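You operate a simulated robot arm through the tools that you are given. There is no shell and no other tool.

The job below is to be done with a simulated two-armed robot. You get a single attempt, and the scene is never put back.

JOB
Set the leading board's sliding battens to outline G24 and lock both.

Only the result counts: the job must be done as asked and must still hold three seconds after the hand-in. Knocking over, shifting, dropping, spilling or breaking anything else fails it.

ROBOT AND FRAMES
Two 7-joint arms with fingered hands on one trunk that stands fixed in place. Base frame: the origin is at the foot of the trunk, x ahead of it, y to its left, z up. Units: m, degrees, N and s.
The left shoulder is at [0.07, 0.139, 1.133], the right one opposite. With the tool pointing down near the work surface each hand reaches from about 0.46 to 0.84 m from the base axis, measured 20 degrees to its own side. Payload 3.9 kg a hand.
Tool frame (each hand has its own): the origin (TCP) lies between the finger pads and is the grasp point; the fingertips stand 0.029 m ahead of it; z points along the fingers, y is the line along which they close. The gripper opens to 0.1 m; its body begins 0.034 m behind the TCP. The gripper is a hand of 5 fingers: y runs from the thumb to the fingers, the wrist lies at [-0.015, -0.105, -0.177] in the tool frame, and closing takes about 1.5 s.
Orientation is told as [roll, pitch, yaw] about the base's x, y, z axes, in that order, counted from this pose: with the fingers straight down and the wrist toward the robot, the tool's x, y and z point along [0, 1, 0], [1, 0, 0] and [0, 0, -1] of the base frame.

CONTROLS
- The arms move only by the tool apply_moves. It takes "left_moves", "right_moves" or both (then of equal length, played together; a hand with none holds still); each is a list that holds one entry, the list of rows, each a list of 7 numbers: the shift along the base's x, y, z in units of 100 mm (1.0 is 100 mm), then the turn, a rotation vector about the base's x, y, z in units of 45 degrees (1.0 is 45 degrees), then the closure, from 0 (fully open) to 1 (shut). In form: [[[dx, dy, dz, ax, ay, az, hand], ...]]. A call has 1 to 20 rows; each row is the pose to reach, as a shift and turn from the pose commanded when the call began. A call with a number of a shift or a turn outside -1 to 1 is refused whole. Rows are played at 5 a second. More than 0.05 m and 8.6 degrees between two rows, or a gripper value outside its range, and nothing of the call is played. A pose out of reach is approached as far as the arm can. The call stops where the force on the tool passes 40 N (or 10 N more than at its start, if that is more) or the arm is blocked; 0.2 s more then pass. Each finger travels about 0.153 m/s and halts on what it meets, pressing with about 32 N; the grip force reading is that of the motor and also rises with nothing between the fingers. The clock runs only during rows and for 0.2 s after the last one: add rows that repeat a pose to give the fingers time. The reply holds the time, the measured pose of the TCP, the force on the tool along the base axes, the opening and the grip force, in the units named above and with some noise, with the torque about the TCP (base axes, N m) and any sound that the robot's microphone picked up, and new pictures: "views" is both (left out), scene, wrist or none (wrist: the cameras of the hands that moved).
- Cameras (640 x 400 px; columns grow to the right, rows downward): "scene" is now at [0.1384, 0.0385, 1.4637]; the picture's right is [0.48, -0.88, 0.00], its down [-0.52, -0.29, -0.80] and it looks along [0.71, 0.39, -0.59] (base axes); focal length 302 px, centre (320, 200). "left" rides on the left gripper at [-0.066, -0.086, -0.121] in its tool frame; the picture's right is [-0.76, -0.31, 0.58], its down [0.59, -0.70, 0.40] and it looks along [0.28, 0.64, 0.71] (tool axes); focal length 247 px, centre (320, 200). "right" rides on the right gripper at [0.066, -0.086, -0.121] in its tool frame; the picture's right is [-0.76, 0.31, -0.58], its down [-0.59, -0.70, 0.40] and it looks along [-0.28, 0.64, 0.71] (tool axes); focal length 247 px, centre (320, 200). There is no depth. A picture from a camera that has moved, and an enlarged one, comes with that camera's place and axes in the base frame and with its lens. The place of the scene camera against the robot may be out by one fixed shift of up to 0.025 m in any direction.
- raise_lower(by): slides the trunk up (or, below 0, down) by that many m; the arms and the scene camera ride with it, the base frame stays. It gives what a move gives, with no picture.
- set_grasp(shape, hand): the hand has 5 fingers and takes this shape, open, in about a second: jaw (thumb against the fingers, like two jaws); tri (thumb and two fingers); tip (a fingertip pinch); poke (one finger out to press); point (the index stretched); flat (the hand flat); cup (the hand cupped); fist (a fist). The gripper value then closes the fingers along that shape, each until it touches; the sizes above hold for jaw. It gives what a move gives, with no picture.
- head_to(pan, tilt): turns the head with the scene camera to pan (to the left, within 86 degrees either way) and tilt (down, from -29 to 69), counted from straight ahead of the robot. It gives what a move gives, and a new picture of the scene camera.
- zoom(camera, box): a new picture of the part [left, top, right, bottom] of that camera's present view, enlarged. It takes no simulated time.
- finish_job(): hands the job in; it is judged then, once.

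Nothing tells you positions but the pictures and the camera data. Unless the task says otherwise, let go and move clear before handing in.

The tools are called after "Request:" by a JSON object that holds its "name" and its "arguments". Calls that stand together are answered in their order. apply_moves: Moves the arms, as the interface text tells. Its arguments: {"type":"object","properties":{"left_moves":{"type":"array","items":{"type":"array","items":{"type":"array","items":{"type":"number"}}}},"right_moves":{"type":"array","items":{"type":"array","items":{"type":"array","items":{"type":"number"}}}},"views":{"type":"string","enum":["both","scene","wrist","none"]}},"required":[]} The other tools are called the same way: raise_lower (by) moves the trunk up or down; set_grasp (shape, hand) gives the hand a shape; head_to (pan, tilt) turns the head that bears the scene camera; zoom (camera, box) takes an enlarged picture of a part of a camera's view; finish_job () hands the job in.

At the start:

```text
clock: 0.0
left_eef_pos: [0.3981, 0.302, 1.277]
left_tcp_rot: [0.0, -0.1, 17.6]
left_contact_force: [0.1, 0.7, -0.3]
left_wrist_torque: [-0.03, -0.03, -0.02]
left_gripper_width: 0.0998
left_gripper_force: 0.1
left_shape: jaw
right_eef_pos: [0.4326, -0.001, 1.225]
right_tcp_rot: [0.0, 0.0, 17.7]
right_contact_force: [-0.3, 0.4, -0.5]
right_wrist_torque: [-0.06, -0.01, -0.02]
right_gripper_width: 0.0997
right_gripper_force: 0.1
right_shape: jaw
trunk travel left (down, up): [-0.775, 0.065]
head pan, tilt (commanded): [28.7, 36.5]
```

scene: 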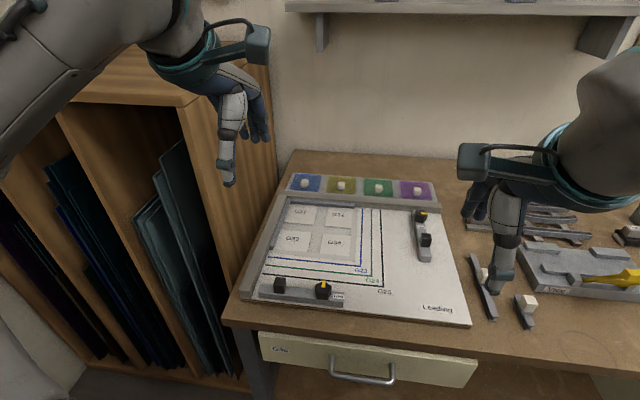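
right: 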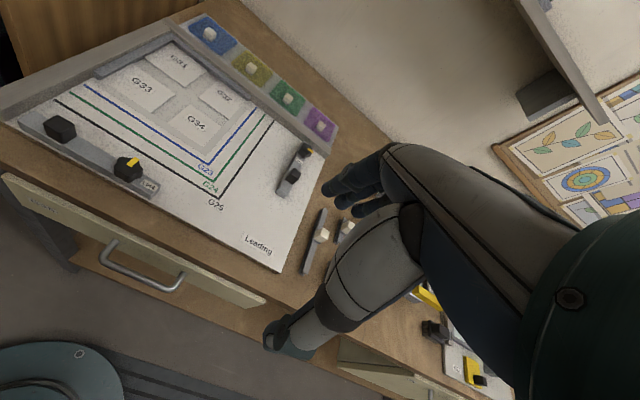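
left: 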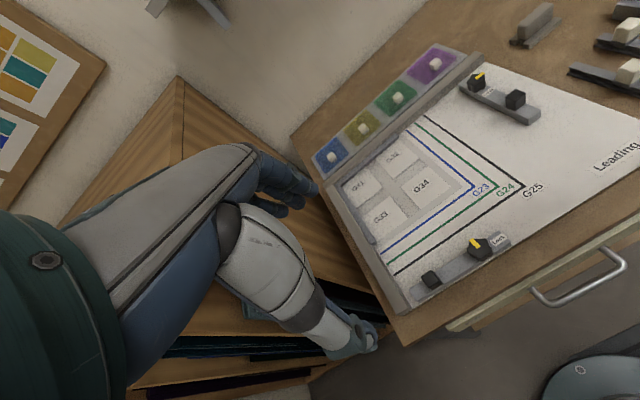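

The leading board lies on the bench ahead, with two grey battens that each carry a black block and a knob with a yellow pointer, and three outlines, of which G24 appears green. I'll zoom in to see the details before I move.

Request:
{"name": "zoom", "arguments": {"camera": "scene", "box": [230, 160, 480, 330]}}

Request:
{"name": "zoom", "arguments": {"camera": "scene", "box": [240, 250, 370, 330]}}

Request:
{"name": "zoom", "arguments": {"camera": "scene", "box": [380, 180, 480, 280]}}

Request:
{"name": "zoom", "arguments": {"camera": "right", "box": [0, 0, 340, 280]}}

Request:
{"name": "zoom", "arguments": {"camera": "left", "box": [300, 40, 640, 320]}}

```text
2.35 times, centred on (355, 245) of scene
camera zoom: at [0.1384, 0.0385, 1.4637], right [0.48, -0.88, 0.0], down [-0.52, -0.29, -0.8], along [0.71, 0.39, -0.59], focal length 711 px, centre (238, 94)
```

zoom: 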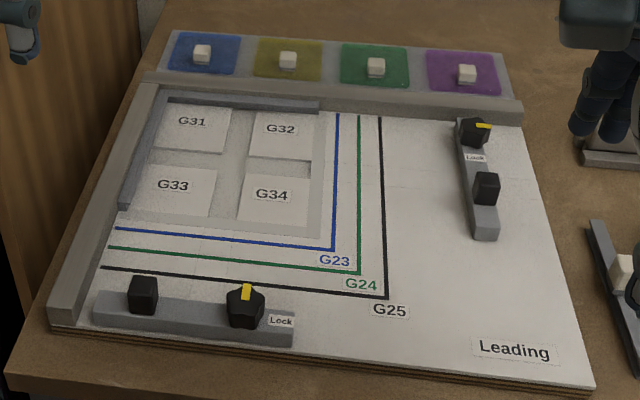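

```text
4.92 times, centred on (305, 290) of scene
camera zoom: at [0.1384, 0.0385, 1.4637], right [0.48, -0.88, 0.0], down [-0.52, -0.29, -0.8], along [0.71, 0.39, -0.59], focal length 1488 px, centre (394, -243)
```

zoom: 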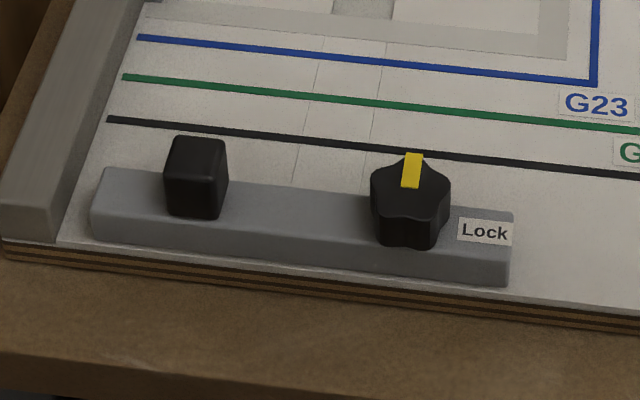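

```text
4.00 times, centred on (430, 230) of scene
camera zoom: at [0.1384, 0.0385, 1.4637], right [0.48, -0.88, 0.0], down [-0.52, -0.29, -0.8], along [0.71, 0.39, -0.59], focal length 1209 px, centre (-120, 80)
```

zoom: 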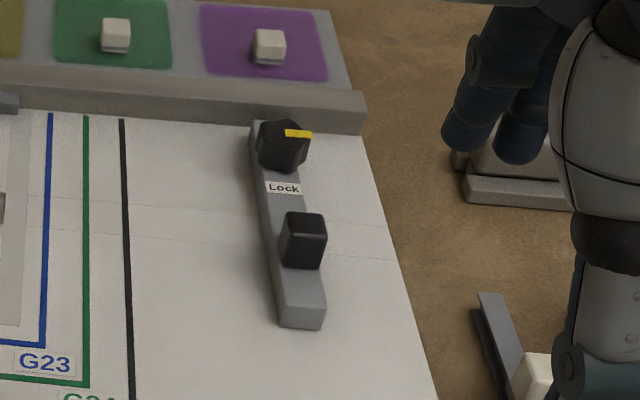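

```text
1.43 times, centred on (170, 140) of right
camera zoom: at [0.3311, 0.0359, 1.3439], right [0.52, -0.63, 0.58], down [-0.49, -0.77, -0.4], along [0.7, -0.08, -0.71], focal length 353 px, centre (534, 286)
```

zoom: 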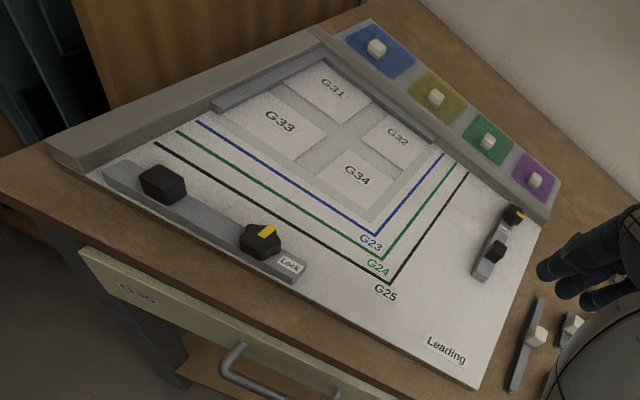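

```text
1.43 times, centred on (470, 180) of left
camera zoom: at [0.336, 0.2128, 1.3977], right [-0.06, -0.81, -0.58], down [-0.85, 0.35, -0.4], along [0.53, 0.46, -0.71], focal length 353 px, centre (106, 229)
```

zoom: 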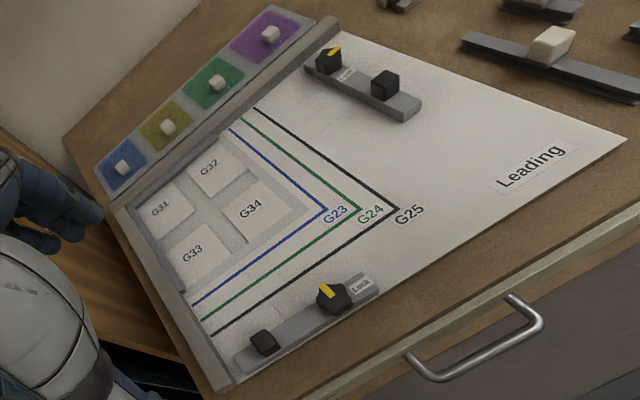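

The board surface works out at z≈0.919 from the two wrist views. It is yawed about 21°, and the G24 corner is near (0.567, 0.151). The right batten's block is near (0.698, 0.072), its knob near (0.782, 0.101), the front block near (0.427, 0.296) and the front knob near (0.46, 0.216). Next I'll bring the right hand above the right batten for a closer look.

Request:
{"name": "apply_moves", "arguments": {"right_moves": [[[0.25, 0.05, -0.05, 0, 0, 0, 0], [0.5, 0.1, -0.1, 0, 0, 0, 0], [0.75, 0.15, -0.15, 0, 0, 0.03, 0], [1.0, 0.2, -0.2, 0, 0, 0.07, 0]]], "views": "none"}}

Request:
{"name": "apply_moves", "arguments": {"right_moves": [[[0.25, 0.05, -0.1, 0, 0, 0, 0], [0.5, 0.1, -0.2, 0, 0, 0, 0], [0.75, 0.15, -0.3, 0, 0, 0, 0], [1.0, 0.2, -0.4, 0, 0, 0, 0], [1.0, 0.2, -0.4, 0, 0, 0, 0]]], "views": "both"}}

```text
clock: 1.0
left_eef_pos: [0.4, 0.3015, 1.2758]
left_tcp_rot: [0.0, 0.0, 17.7]
left_contact_force: [0.0, -0.3, -0.1]
left_wrist_torque: [-0.01, 0.03, 0.0]
left_gripper_width: 0.0995
left_gripper_force: 0.0
left_shape: jaw
right_eef_pos: [0.5346, 0.02, 1.2027]
right_tcp_rot: [0.0, 0.2, 20.8]
right_contact_force: [0.0, 0.2, 0.3]
right_wrist_torque: [-0.05, 0.01, 0.0]
right_gripper_width: 0.0996
right_gripper_force: 0.1
right_shape: jaw
trunk travel left (down, up): [-0.775, 0.065]
head pan, tilt (commanded): [28.7, 36.5]
```

```text
clock: 2.2
left_eef_pos: [0.3966, 0.301, 1.2766]
left_tcp_rot: [0.0, 0.1, 17.6]
left_contact_force: [-0.3, -0.2, 0.5]
left_wrist_torque: [-0.01, 0.01, 0.0]
left_gripper_width: 0.0999
left_gripper_force: 0.0
left_shape: jaw
right_eef_pos: [0.6321, 0.0396, 1.1645]
right_tcp_rot: [0.0, -0.1, 20.9]
right_contact_force: [0.6, -0.4, -0.2]
right_wrist_torque: [0.03, 0.0, -0.01]
right_gripper_width: 0.0999
right_gripper_force: 0.1
right_shape: jaw
trunk travel left (down, up): [-0.775, 0.065]
head pan, tilt (commanded): [28.7, 36.5]
camera scene: at [0.1374, 0.0381, 1.4638], right [0.48, -0.88, 0.0], down [-0.52, -0.29, -0.8], along [0.71, 0.39, -0.59], focal length 302 px, centre (320, 200)
camera right: at [0.5275, 0.0703, 1.2837], right [0.55, -0.6, 0.58], down [-0.45, -0.8, -0.4], along [0.7, -0.04, -0.71], focal length 247 px, centre (320, 200)
```

scene: 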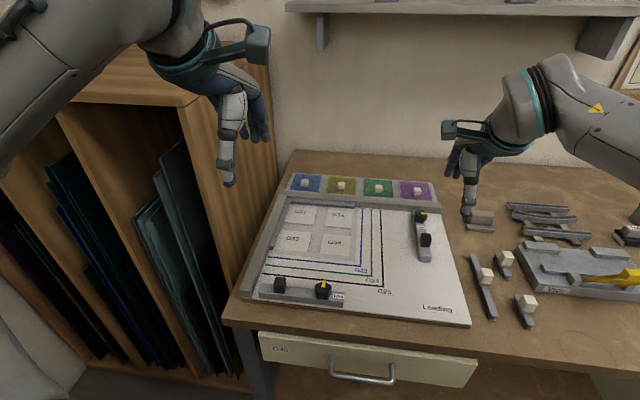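
right: 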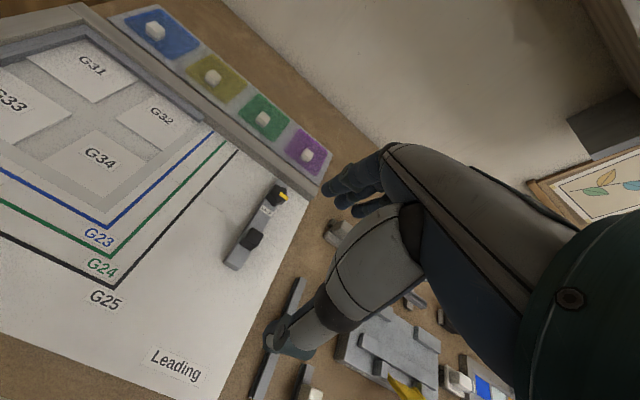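

The hand is above and a little short of the right batten, with its fingers clear of everything. I'll zoom the right camera on the batten to refine its position.

Request:
{"name": "zoom", "arguments": {"camera": "right", "box": [160, 130, 340, 290]}}

Request:
{"name": "zoom", "arguments": {"camera": "scene", "box": [340, 170, 480, 270]}}

```text
2.50 times, centred on (250, 210) of right
camera zoom: at [0.5275, 0.0703, 1.2837], right [0.55, -0.6, 0.58], down [-0.45, -0.8, -0.4], along [0.7, -0.04, -0.71], focal length 617 px, centre (495, 175)
```

zoom: 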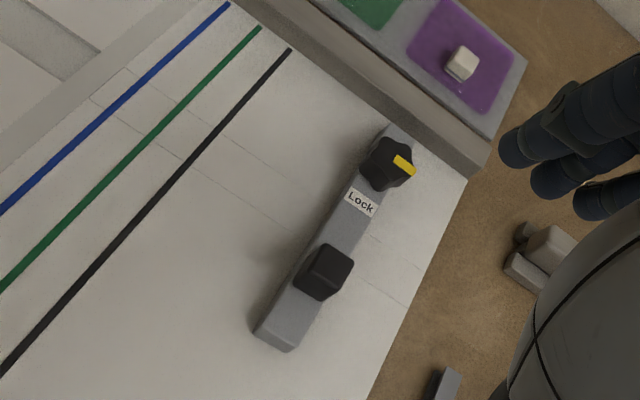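

```text
4.00 times, centred on (410, 220) of scene
camera zoom: at [0.1374, 0.0381, 1.4638], right [0.48, -0.88, 0.0], down [-0.52, -0.29, -0.8], along [0.71, 0.39, -0.59], focal length 1209 px, centre (-40, 120)
```

zoom: 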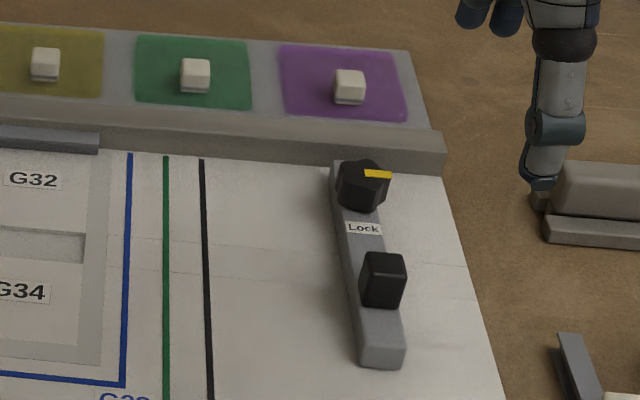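

This view agrees with the earlier numbers. The right block top is near (0.700, 0.071, 0.958), and the batten's inner edge is about 111 mm to the right of the G24 line. I'll move over the block with the fingers partly closed, staying above it.

Request:
{"name": "apply_moves", "arguments": {"right_moves": [[[0.2, 0.1, 0, 0, 0, 0, 0.2], [0.45, 0.2, 0, 0, 0, 0, 0.4], [0.68, 0.32, -0.1, 0, 0, 0, 0.5], [0.68, 0.32, -0.3, 0, 0, 0, 0.5], [0.68, 0.32, -0.5, 0, 0, 0, 0.5], [0.68, 0.32, -0.7, 0, 0, 0, 0.5], [0.68, 0.32, -0.9, 0, 0, 0, 0.5], [0.68, 0.32, -0.9, 0, 0, 0, 0.5]]], "views": "both"}}

```text
clock: 4.0
left_eef_pos: [0.3964, 0.3015, 1.2779]
left_tcp_rot: [-0.1, -0.1, 17.6]
left_contact_force: [0.0, -1.1, 0.2]
left_wrist_torque: [0.0, -0.07, -0.03]
left_gripper_width: 0.1001
left_gripper_force: 0.1
left_shape: jaw
right_eef_pos: [0.6983, 0.073, 1.0773]
right_tcp_rot: [0.0, -0.2, 20.8]
right_contact_force: [-0.8, 0.4, -0.5]
right_wrist_torque: [0.02, 0.0, 0.0]
right_gripper_width: 0.0506
right_gripper_force: 0.1
right_shape: jaw
right hand out of reach, approached as far as the arm can: row 2, 3, 4, 5, 6
trunk travel left (down, up): [-0.775, 0.065]
head pan, tilt (commanded): [28.7, 36.5]
camera scene: at [0.1372, 0.0382, 1.4639], right [0.48, -0.88, 0.0], down [-0.52, -0.29, -0.8], along [0.71, 0.39, -0.59], focal length 302 px, centre (320, 200)
camera right: at [0.5954, 0.1025, 1.1958], right [0.55, -0.6, 0.58], down [-0.45, -0.8, -0.4], along [0.7, -0.04, -0.71], focal length 247 px, centre (320, 200)
```

scene: 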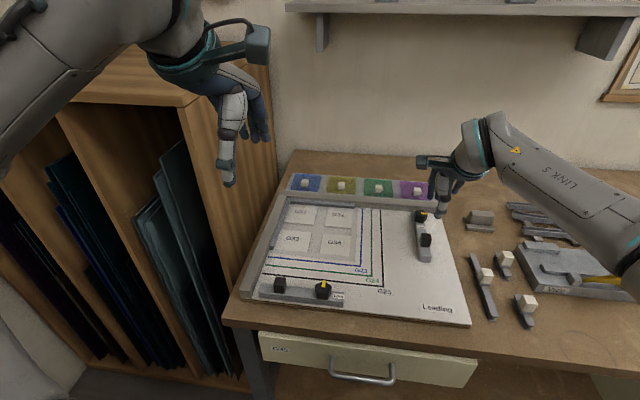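
right: 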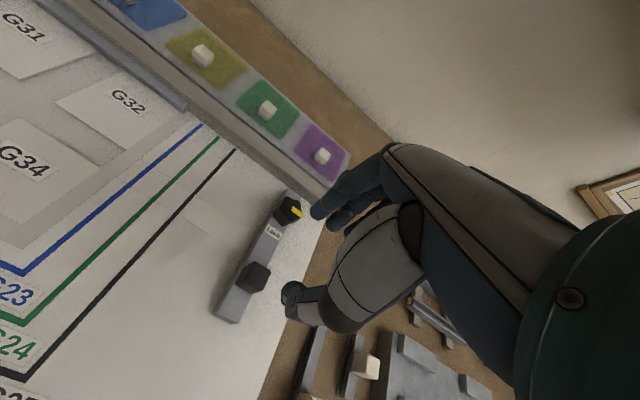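

The right hand is over the block with a 50 mm opening, and the reach limit only showed up at the higher positions. I'll zoom in to confirm the block's position before descending.

Request:
{"name": "zoom", "arguments": {"camera": "right", "box": [190, 170, 350, 330]}}

Request:
{"name": "zoom", "arguments": {"camera": "scene", "box": [380, 140, 500, 270]}}

```text
2.50 times, centred on (270, 250) of right
camera zoom: at [0.5954, 0.1025, 1.1958], right [0.55, -0.6, 0.58], down [-0.45, -0.8, -0.4], along [0.7, -0.04, -0.71], focal length 617 px, centre (445, 75)
```

zoom: 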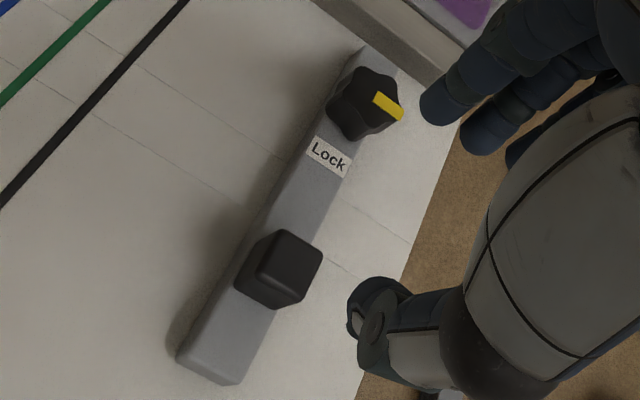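

```text
3.08 times, centred on (440, 205) of scene
camera zoom: at [0.1372, 0.0382, 1.4639], right [0.48, -0.88, 0.0], down [-0.52, -0.29, -0.8], along [0.71, 0.39, -0.59], focal length 930 px, centre (-49, 185)
```

zoom: 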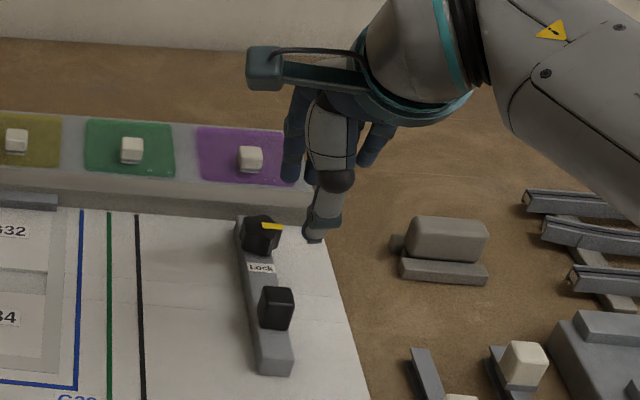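

The block centre is confirmed at about (0.700, 0.0716). I'll descend slowly around it and stop above the batten.

Request:
{"name": "apply_moves", "arguments": {"right_moves": [[[0.01, -0.01, -0.25, 0, 0, 0, 0.5], [0.01, -0.01, -0.5, 0, 0, 0, 0.5], [0.01, -0.01, -0.7, 0, 0, 0, 0.5], [0.01, -0.01, -0.85, 0, 0, 0, 0.5], [0.01, -0.01, -1.0, 0, 0, 0, 0.5], [0.01, -0.01, -1.0, 0, 0, 0, 0.5]]], "views": "both"}}

```text
clock: 5.4
left_eef_pos: [0.3974, 0.3013, 1.2776]
left_tcp_rot: [0.0, 0.0, 17.6]
left_contact_force: [0.6, -0.2, -0.3]
left_wrist_torque: [0.03, 0.02, -0.01]
left_gripper_width: 0.0996
left_gripper_force: 0.1
left_shape: jaw
right_eef_pos: [0.7026, 0.0713, 0.9743]
right_tcp_rot: [0.0, 0.0, 20.8]
right_contact_force: [-0.3, -0.6, 1.3]
right_wrist_torque: [-0.03, -0.03, 0.01]
right_gripper_width: 0.0503
right_gripper_force: 0.2
right_shape: jaw
trunk travel left (down, up): [-0.775, 0.065]
head pan, tilt (commanded): [28.7, 36.5]
camera scene: at [0.1382, 0.0385, 1.4637], right [0.48, -0.88, 0.0], down [-0.52, -0.29, -0.8], along [0.71, 0.39, -0.59], focal length 302 px, centre (320, 200)
camera right: at [0.5982, 0.1017, 1.0937], right [0.56, -0.6, 0.58], down [-0.45, -0.8, -0.4], along [0.7, -0.04, -0.71], focal length 247 px, centre (320, 200)
```

scene: 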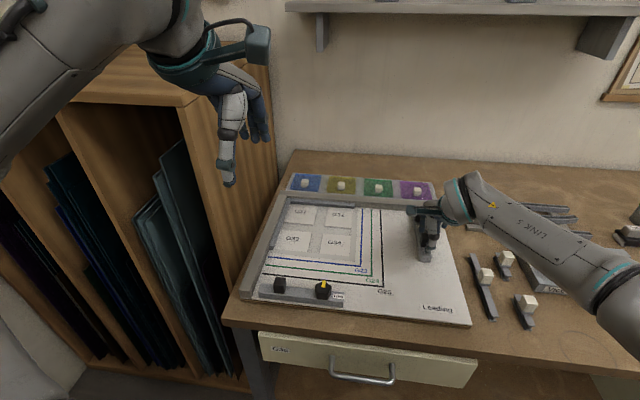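
right: 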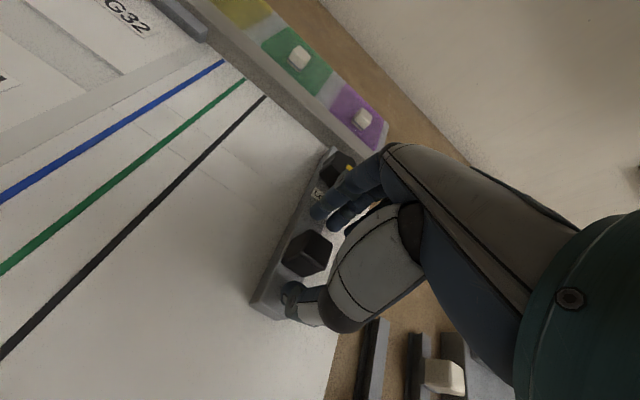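

Request:
{"name": "zoom", "arguments": {"camera": "right", "box": [230, 130, 390, 340]}}

Request:
{"name": "zoom", "arguments": {"camera": "scene", "box": [390, 180, 480, 270]}}

```text
1.90 times, centred on (310, 235) of right
camera zoom: at [0.5982, 0.1017, 1.0937], right [0.56, -0.6, 0.58], down [-0.45, -0.8, -0.4], along [0.7, -0.04, -0.71], focal length 470 px, centre (339, 133)
```

zoom: 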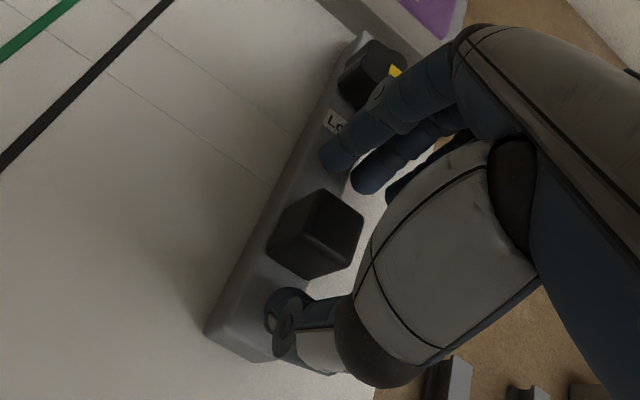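

```text
4.44 times, centred on (435, 225) of scene
camera zoom: at [0.1382, 0.0385, 1.4637], right [0.48, -0.88, 0.0], down [-0.52, -0.29, -0.8], along [0.71, 0.39, -0.59], focal length 1344 px, centre (-191, 89)
```

zoom: 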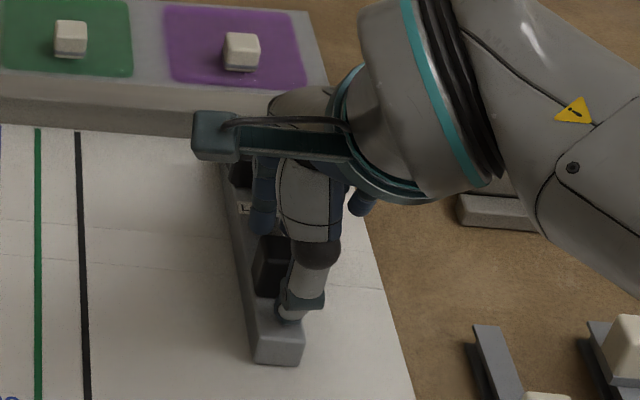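

The thumb is just in front of the block and the index finger just behind it, on the batten line and clear of the knob. I'll close on the block.

Request:
{"name": "apply_moves", "arguments": {"right_moves": [[[0, 0, 0, 0, 0, 0, 0.6], [0, 0, 0, 0, 0, 0, 0.7], [0, 0, 0, 0, 0, 0, 0.8], [0, 0, 0, 0, 0, 0, 0.9], [0, 0, 0, 0, 0, 0, 1.0], [0, 0, 0, 0, 0, 0, 1.0], [0, 0, 0, 0, 0, 0, 1.0], [0, 0, 0, 0, 0, 0, 1.0]]], "views": "wrist"}}

```text
clock: 7.2
left_eef_pos: [0.3951, 0.3017, 1.2787]
left_tcp_rot: [0.1, -0.1, 17.6]
left_contact_force: [-0.5, 0.2, -0.3]
left_wrist_torque: [-0.02, 0.03, 0.03]
left_gripper_width: 0.0997
left_gripper_force: 0.2
left_shape: jaw
right_eef_pos: [0.6999, 0.0715, 0.9746]
right_tcp_rot: [0.1, 0.0, 20.8]
right_contact_force: [-9.6, -4.4, -2.8]
right_wrist_torque: [-0.1, 0.25, -0.02]
right_gripper_width: 0.0115
right_gripper_force: 31.9
right_shape: jaw
trunk travel left (down, up): [-0.775, 0.065]
head pan, tilt (commanded): [28.7, 36.5]
camera right: at [0.5968, 0.1011, 1.0943], right [0.56, -0.6, 0.58], down [-0.45, -0.8, -0.4], along [0.7, -0.04, -0.71], focal length 247 px, centre (320, 200)
```

right: 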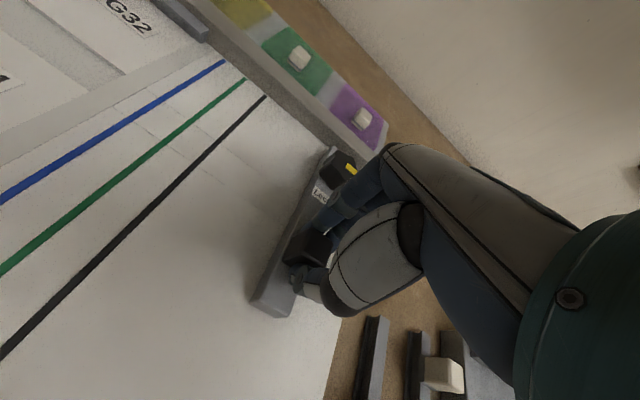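

Request:
{"name": "zoom", "arguments": {"camera": "right", "box": [240, 140, 380, 330]}}

Request:
{"name": "zoom", "arguments": {"camera": "scene", "box": [390, 180, 480, 270]}}

```text
2.11 times, centred on (310, 235) of right
camera zoom: at [0.5968, 0.1011, 1.0943], right [0.56, -0.6, 0.58], down [-0.45, -0.8, -0.4], along [0.7, -0.04, -0.71], focal length 520 px, centre (341, 126)
```

zoom: 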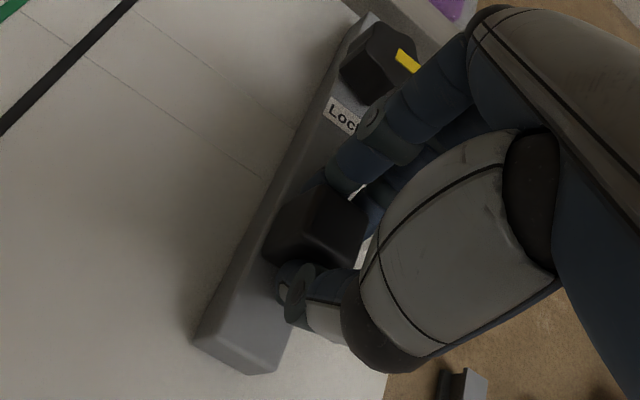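

```text
4.44 times, centred on (435, 225) of scene
camera zoom: at [0.1365, 0.0376, 1.4639], right [0.48, -0.88, 0.0], down [-0.52, -0.29, -0.81], along [0.71, 0.39, -0.59], focal length 1344 px, centre (-191, 89)
```

zoom: 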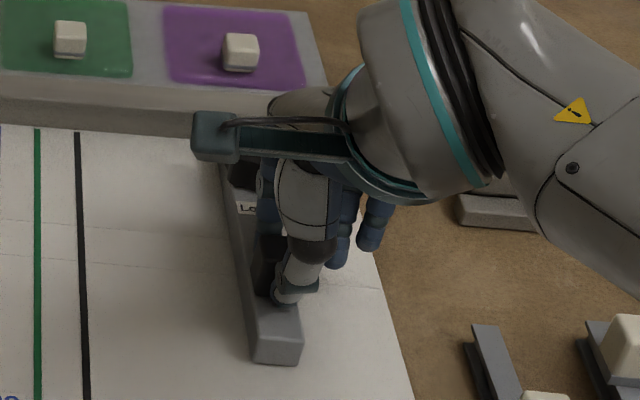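

The block is pinched between thumb and index finger. I'll slide it 50 mm toward the lines first and check that it follows.

Request:
{"name": "apply_moves", "arguments": {"right_moves": [[[-0.036, 0.093, 0, 0, 0, 0, 1.0], [-0.072, 0.187, 0, 0, 0, 0, 1.0], [-0.107, 0.28, 0, 0, 0, 0, 1.0], [-0.143, 0.374, 0, 0, 0, 0, 1.0], [-0.179, 0.467, 0, 0, 0, 0, 1.0], [-0.179, 0.467, 0, 0, 0, 0, 1.0]]], "views": "both"}}

```text
clock: 8.6
left_eef_pos: [0.3967, 0.3017, 1.2783]
left_tcp_rot: [0.0, -0.2, 17.6]
left_contact_force: [-0.5, 0.3, 0.2]
left_wrist_torque: [0.01, 0.04, 0.04]
left_gripper_width: 0.0998
left_gripper_force: 0.1
left_shape: jaw
right_eef_pos: [0.6821, 0.1187, 0.9747]
right_tcp_rot: [0.0, 0.0, 20.8]
right_contact_force: [-9.5, -2.5, -3.3]
right_wrist_torque: [-0.07, 0.21, -0.05]
right_gripper_width: 0.0114
right_gripper_force: 32.2
right_shape: jaw
trunk travel left (down, up): [-0.775, 0.065]
head pan, tilt (commanded): [28.7, 36.5]
camera scene: at [0.1368, 0.038, 1.4639], right [0.48, -0.88, 0.0], down [-0.52, -0.29, -0.8], along [0.71, 0.39, -0.59], focal length 302 px, centre (320, 200)
camera right: at [0.5785, 0.1483, 1.0943], right [0.56, -0.6, 0.58], down [-0.45, -0.8, -0.4], along [0.7, -0.04, -0.71], focal length 247 px, centre (320, 200)
```

scene: 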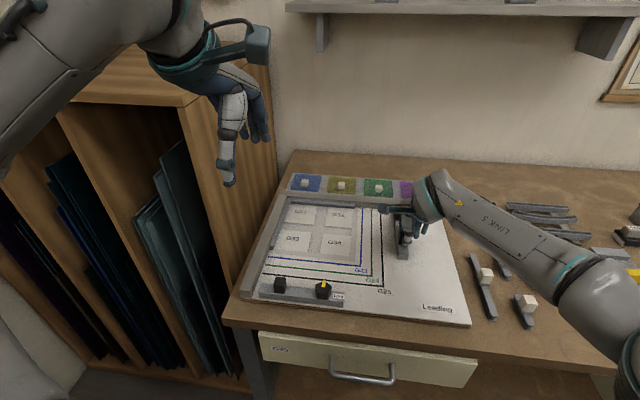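
right: 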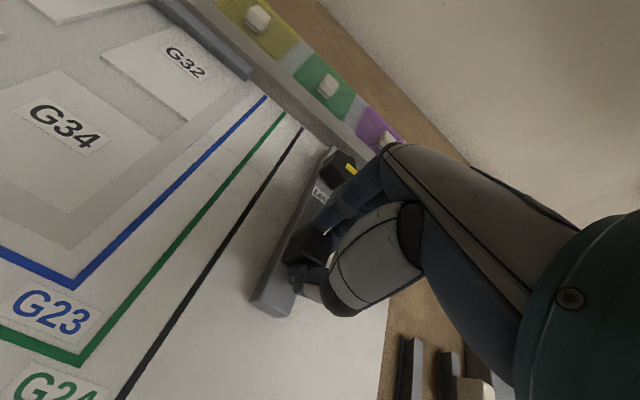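

The batten slid smoothly with the hand. About 60 mm should remain, so I'll move 45 mm more and then measure the gap in the pictures.

Request:
{"name": "apply_moves", "arguments": {"right_moves": [[[-0.036, 0.093, 0, 0, 0, 0, 1.0], [-0.072, 0.187, 0, 0, 0, 0, 1.0], [-0.107, 0.28, 0, 0, 0, 0, 1.0], [-0.143, 0.374, 0, 0, 0, 0, 1.0], [-0.161, 0.42, 0, 0, 0, 0, 1.0], [-0.161, 0.42, 0, 0, 0, 0, 1.0]]], "views": "both"}}

Request:
{"name": "zoom", "arguments": {"camera": "right", "box": [200, 110, 380, 340]}}

Request:
{"name": "zoom", "arguments": {"camera": "scene", "box": [340, 190, 440, 290]}}

```text
clock: 10.0
left_eef_pos: [0.397, 0.3009, 1.2778]
left_tcp_rot: [-0.1, -0.2, 17.8]
left_contact_force: [0.6, -0.6, 0.1]
left_wrist_torque: [-0.01, 0.02, 0.01]
left_gripper_width: 0.0998
left_gripper_force: 0.0
left_shape: jaw
right_eef_pos: [0.6659, 0.1603, 0.9753]
right_tcp_rot: [0.0, -0.1, 20.8]
right_contact_force: [-10.8, -3.4, -6.2]
right_wrist_torque: [-0.07, 0.24, -0.02]
right_gripper_width: 0.0116
right_gripper_force: 31.7
right_shape: jaw
trunk travel left (down, up): [-0.775, 0.065]
head pan, tilt (commanded): [28.7, 36.5]
camera scene: at [0.1371, 0.038, 1.4638], right [0.48, -0.88, 0.0], down [-0.52, -0.29, -0.8], along [0.71, 0.39, -0.59], focal length 302 px, centre (320, 200)
camera right: at [0.563, 0.1895, 1.0946], right [0.56, -0.6, 0.58], down [-0.45, -0.8, -0.4], along [0.7, -0.04, -0.71], focal length 247 px, centre (320, 200)
```

scene: 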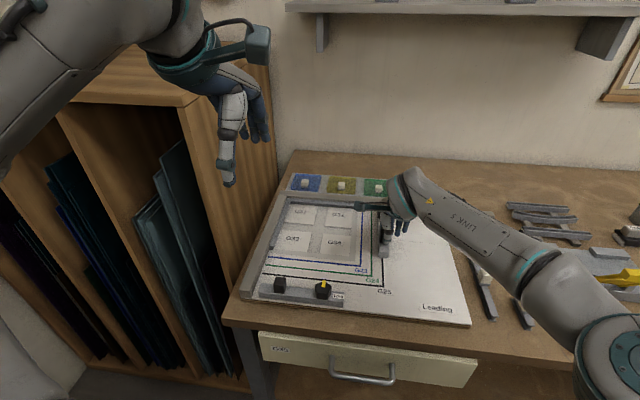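
right: 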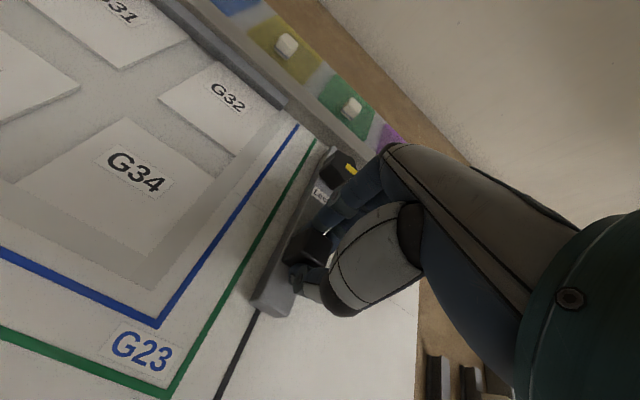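

```text
1.74 times, centred on (290, 225) of right
camera zoom: at [0.563, 0.1895, 1.0946], right [0.56, -0.6, 0.58], down [-0.45, -0.8, -0.4], along [0.7, -0.04, -0.71], focal length 430 px, centre (372, 156)
```

zoom: 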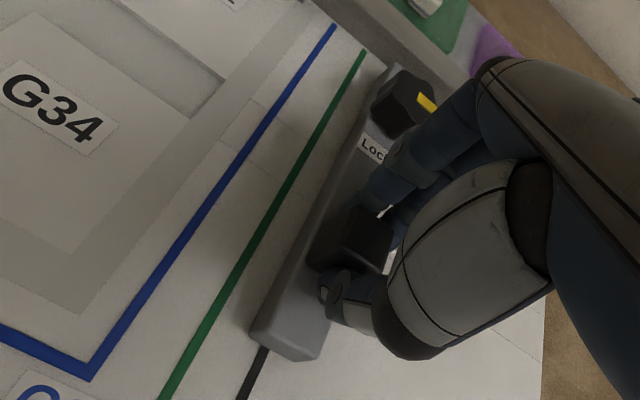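

```text
4.00 times, centred on (390, 240) of scene
camera zoom: at [0.1371, 0.038, 1.4638], right [0.48, -0.88, 0.0], down [-0.52, -0.29, -0.8], along [0.71, 0.39, -0.59], focal length 1209 px, centre (40, 40)
```

zoom: 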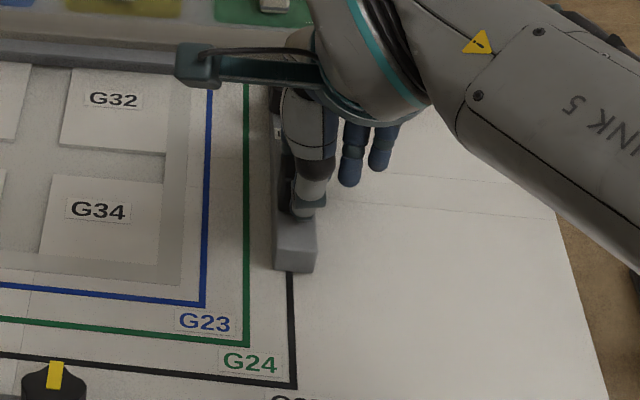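

Request:
{"name": "zoom", "arguments": {"camera": "right", "box": [220, 230, 320, 330]}}

Request:
{"name": "zoom", "arguments": {"camera": "right", "box": [270, 110, 370, 210]}}

Request:
{"name": "zoom", "arguments": {"camera": "scene", "box": [380, 220, 430, 270]}}

```text
4.00 times, centred on (270, 280) of right
camera zoom: at [0.563, 0.1895, 1.0946], right [0.56, -0.6, 0.58], down [-0.45, -0.8, -0.4], along [0.7, -0.04, -0.71], focal length 988 px, centre (520, -120)
```

zoom: 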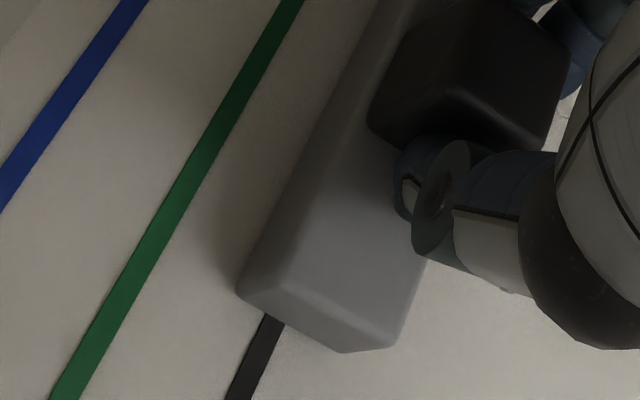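

```text
4.00 times, centred on (320, 160) of right
camera zoom: at [0.563, 0.1895, 1.0946], right [0.56, -0.6, 0.58], down [-0.45, -0.8, -0.4], along [0.7, -0.04, -0.71], focal length 988 px, centre (320, 360)
```

zoom: 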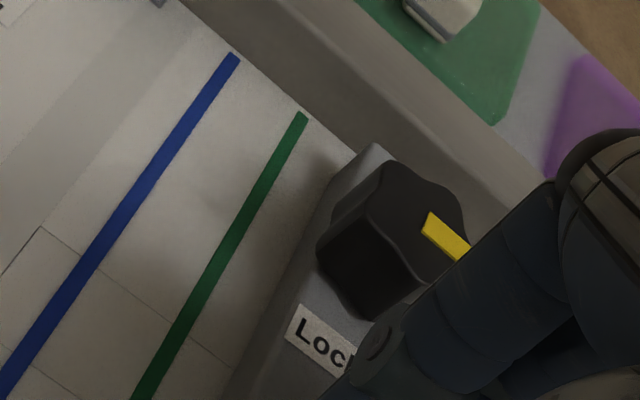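

```text
8.00 times, centred on (405, 245) of scene
camera zoom: at [0.1371, 0.038, 1.4638], right [0.48, -0.88, 0.0], down [-0.52, -0.29, -0.8], along [0.71, 0.39, -0.59], focal length 2418 px, centre (-360, -160)
```

zoom: 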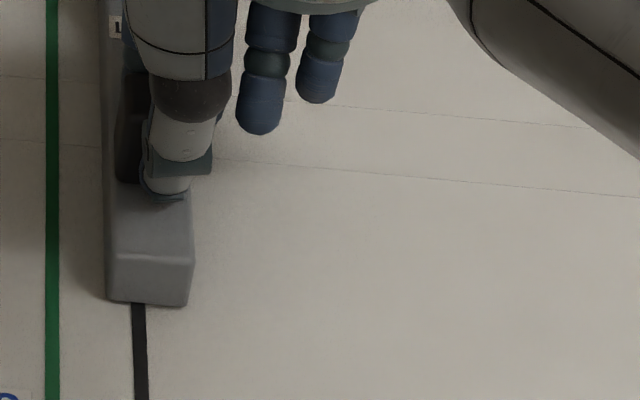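

The remaining gap to the green line measures about 15–17 mm. I'll move 12 mm more and look again close up.

Request:
{"name": "apply_moves", "arguments": {"right_moves": [[[-0.018, 0.047, 0, 0, 0, 0, 1.0], [-0.036, 0.093, 0, 0, 0, 0, 1.0], [-0.043, 0.112, 0, 0, 0, 0, 1.0], [-0.043, 0.112, 0, 0, 0, 0, 1.0]]], "views": "none"}}

Request:
{"name": "zoom", "arguments": {"camera": "right", "box": [220, 230, 320, 330]}}

Request:
{"name": "zoom", "arguments": {"camera": "right", "box": [270, 110, 370, 210]}}

Request:
{"name": "zoom", "arguments": {"camera": "scene", "box": [370, 220, 420, 270]}}

```text
clock: 11.0
left_eef_pos: [0.3975, 0.3015, 1.278]
left_tcp_rot: [-0.1, 0.0, 17.6]
left_contact_force: [-0.1, 0.9, -0.8]
left_wrist_torque: [-0.05, 0.02, 0.0]
left_gripper_width: 0.0996
left_gripper_force: 0.2
left_shape: jaw
right_eef_pos: [0.6623, 0.1701, 0.9752]
right_tcp_rot: [-0.1, 0.0, 20.9]
right_contact_force: [-8.9, -4.5, -5.9]
right_wrist_torque: [-0.11, 0.26, -0.03]
right_gripper_width: 0.0117
right_gripper_force: 31.8
right_shape: jaw
trunk travel left (down, up): [-0.775, 0.065]
head pan, tilt (commanded): [28.7, 36.5]
```

```text
4.00 times, centred on (270, 280) of right
camera zoom: at [0.5585, 0.2008, 1.0945], right [0.55, -0.6, 0.58], down [-0.45, -0.8, -0.4], along [0.7, -0.04, -0.71], focal length 988 px, centre (520, -120)
```

zoom: 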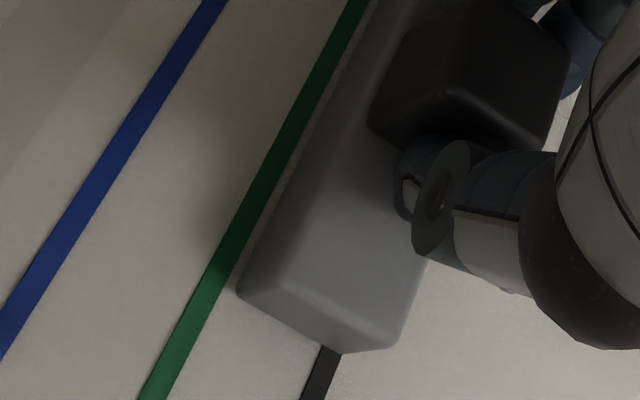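

```text
4.00 times, centred on (320, 160) of right
camera zoom: at [0.5585, 0.2008, 1.0945], right [0.55, -0.6, 0.58], down [-0.45, -0.8, -0.4], along [0.7, -0.04, -0.71], focal length 988 px, centre (320, 360)
```

zoom: 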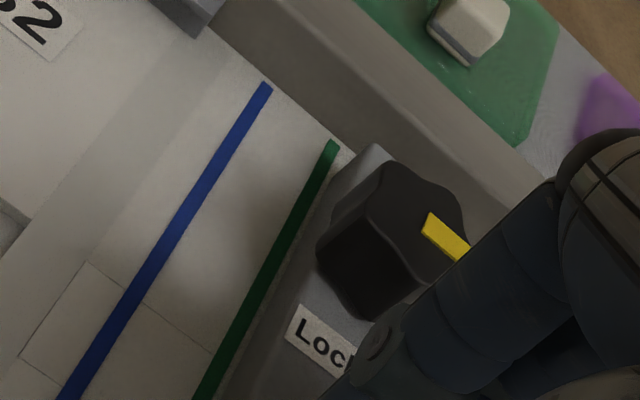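

```text
8.00 times, centred on (395, 245) of scene
camera zoom: at [0.1373, 0.038, 1.4638], right [0.48, -0.88, 0.0], down [-0.52, -0.29, -0.8], along [0.71, 0.39, -0.59], focal length 2418 px, centre (-280, -160)
```

zoom: 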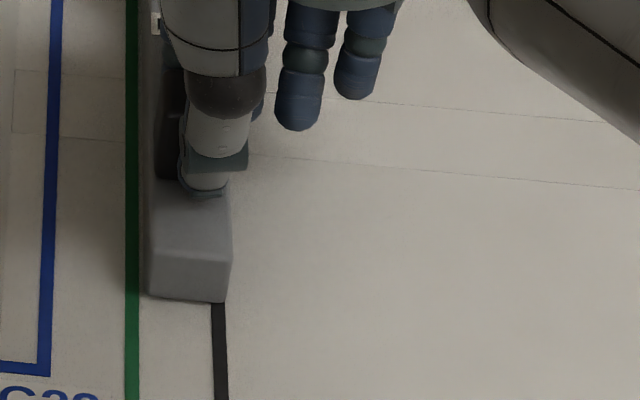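

The batten edge is now about 4.2 mm from the centre of the green line in both views. I'll move it 4 mm more so the edge sits on the line's centre.

Request:
{"name": "apply_moves", "arguments": {"right_moves": [[[-0.007, 0.019, 0, 0, 0, 0, 1.0], [-0.014, 0.037, 0, 0, 0, 0, 1.0], [-0.014, 0.037, 0, 0, 0, 0, 1.0]]], "views": "none"}}

Request:
{"name": "zoom", "arguments": {"camera": "right", "box": [220, 230, 320, 330]}}

Request:
{"name": "zoom", "arguments": {"camera": "right", "box": [270, 110, 370, 210]}}

Request:
{"name": "zoom", "arguments": {"camera": "scene", "box": [370, 220, 420, 270]}}

```text
clock: 11.8
left_eef_pos: [0.3952, 0.3004, 1.2782]
left_tcp_rot: [0.0, -0.1, 17.6]
left_contact_force: [-0.5, -0.1, 0.5]
left_wrist_torque: [0.01, 0.03, 0.01]
left_gripper_width: 0.0998
left_gripper_force: 0.1
left_shape: jaw
right_eef_pos: [0.6604, 0.1748, 0.9738]
right_tcp_rot: [0.0, -0.1, 20.7]
right_contact_force: [-8.9, -4.2, -2.0]
right_wrist_torque: [-0.08, 0.23, -0.09]
right_gripper_width: 0.0117
right_gripper_force: 32.4
right_shape: jaw
trunk travel left (down, up): [-0.775, 0.065]
head pan, tilt (commanded): [28.7, 36.5]
```

```text
4.00 times, centred on (270, 280) of right
camera zoom: at [0.5571, 0.2039, 1.0942], right [0.55, -0.6, 0.58], down [-0.45, -0.8, -0.4], along [0.7, -0.04, -0.71], focal length 988 px, centre (520, -120)
```

zoom: 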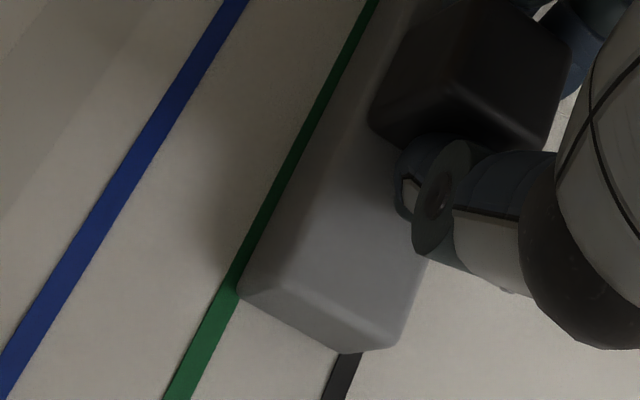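

```text
4.00 times, centred on (320, 160) of right
camera zoom: at [0.5571, 0.2039, 1.0942], right [0.55, -0.6, 0.58], down [-0.45, -0.8, -0.4], along [0.7, -0.04, -0.71], focal length 988 px, centre (320, 360)
```

zoom: 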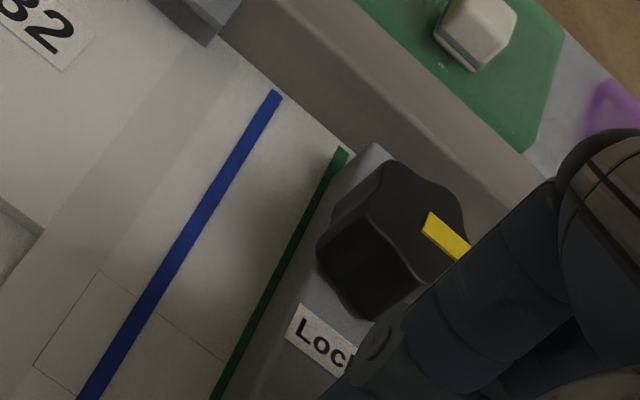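

```text
8.00 times, centred on (395, 245) of scene
camera zoom: at [0.1367, 0.0376, 1.4639], right [0.48, -0.88, 0.0], down [-0.52, -0.29, -0.8], along [0.71, 0.39, -0.59], focal length 2418 px, centre (-280, -160)
```

zoom: 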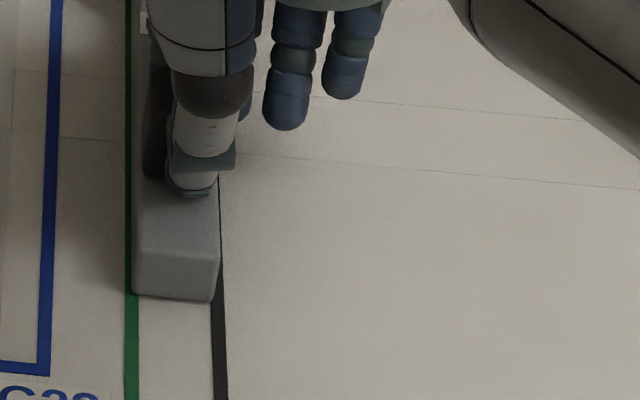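

Request:
{"name": "zoom", "arguments": {"camera": "right", "box": [255, 250, 305, 310]}}

Request:
{"name": "zoom", "arguments": {"camera": "scene", "box": [378, 235, 402, 265]}}

```text
6.67 times, centred on (280, 280) of right
camera zoom: at [0.5571, 0.2039, 1.0942], right [0.55, -0.6, 0.58], down [-0.45, -0.8, -0.4], along [0.7, -0.04, -0.71], focal length 1646 px, centre (587, -333)
```

zoom: 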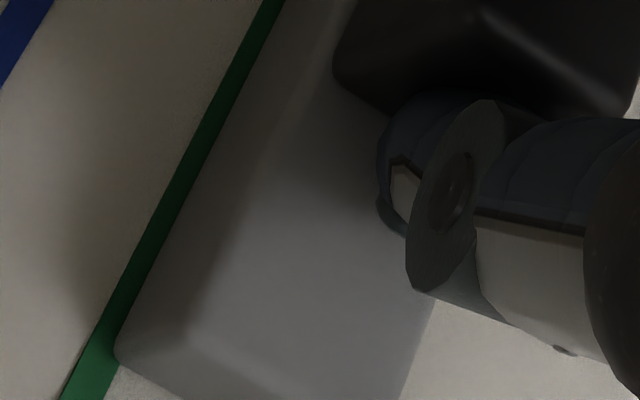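

```text
13.33 times, centred on (390, 250) of scene
camera zoom: at [0.1367, 0.0376, 1.4639], right [0.48, -0.88, 0.0], down [-0.52, -0.29, -0.8], along [0.71, 0.39, -0.59], focal length 4030 px, centre (-613, -467)
```

zoom: 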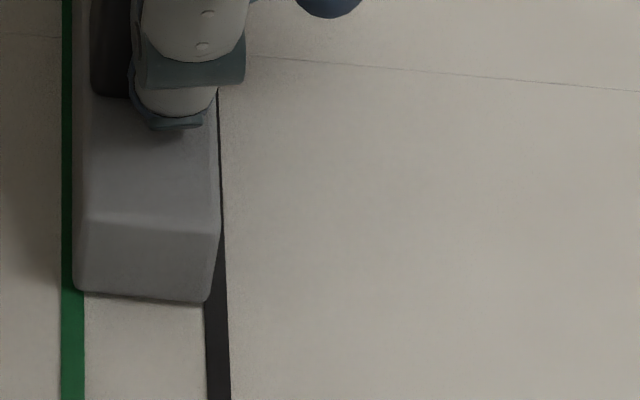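

The batten edge now lies on the centre of the green line in both views. I'll release gently, lift the right hand straight up and confirm the batten stayed put.

Request:
{"name": "apply_moves", "arguments": {"right_moves": [[[0, 0, 0, 0, 0, 0, 0.85], [0, 0, 0, 0, 0, 0, 0.7], [0, 0, 0, 0, 0, 0, 0.6], [0, 0, 0, 0, 0, 0, 0.5], [0, 0, 0, 0, 0, 0, 0.5], [0, 0, 0.1, 0, 0, 0, 0.5], [0, 0, 0.3, 0, 0, 0, 0.5], [0, 0, 0.6, 0, 0, 0, 0.5], [-0.1, -0.1, 0.9, 0, 0, 0, 0.5], [-0.3, -0.3, 1.0, 0, 0, 0, 0.4], [-0.5, -0.6, 1.0, 0, 0, 0, 0.2], [-0.6, -0.9, 1.0, 0, 0, 0, 0], [-0.7, -1.0, 1.0, 0, 0, 0, 0]]], "views": "both"}}

```text
clock: 14.6
left_eef_pos: [0.3973, 0.3013, 1.2773]
left_tcp_rot: [0.0, 0.0, 17.5]
left_contact_force: [-0.4, 0.1, 0.6]
left_wrist_torque: [-0.02, 0.03, 0.0]
left_gripper_width: 0.0998
left_gripper_force: 0.1
left_shape: jaw
right_eef_pos: [0.5928, 0.0726, 1.0755]
right_tcp_rot: [0.0, 0.0, 20.7]
right_contact_force: [0.2, 0.8, 0.5]
right_wrist_torque: [0.0, -0.01, 0.03]
right_gripper_width: 0.0998
right_gripper_force: 0.0
right_shape: jaw
trunk travel left (down, up): [-0.775, 0.065]
head pan, tilt (commanded): [28.7, 36.5]
camera scene: at [0.1379, 0.0386, 1.4637], right [0.48, -0.88, 0.0], down [-0.52, -0.29, -0.8], along [0.71, 0.39, -0.59], focal length 302 px, centre (320, 200)
camera right: at [0.4889, 0.1032, 1.1946], right [0.55, -0.6, 0.58], down [-0.45, -0.8, -0.4], along [0.7, -0.04, -0.71], focal length 247 px, centre (320, 200)
```

scene: 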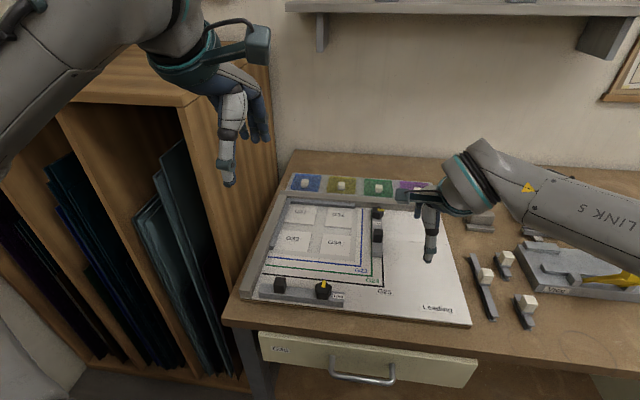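
right: 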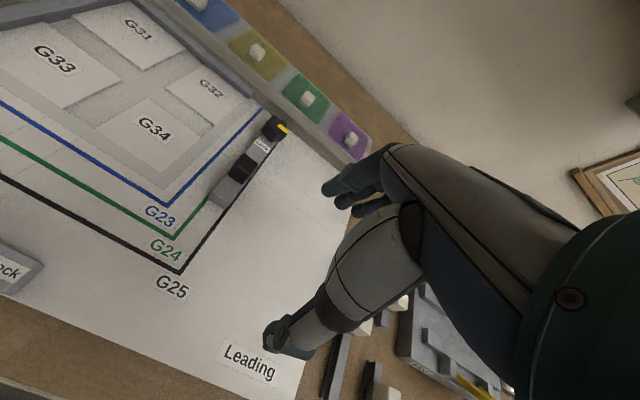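

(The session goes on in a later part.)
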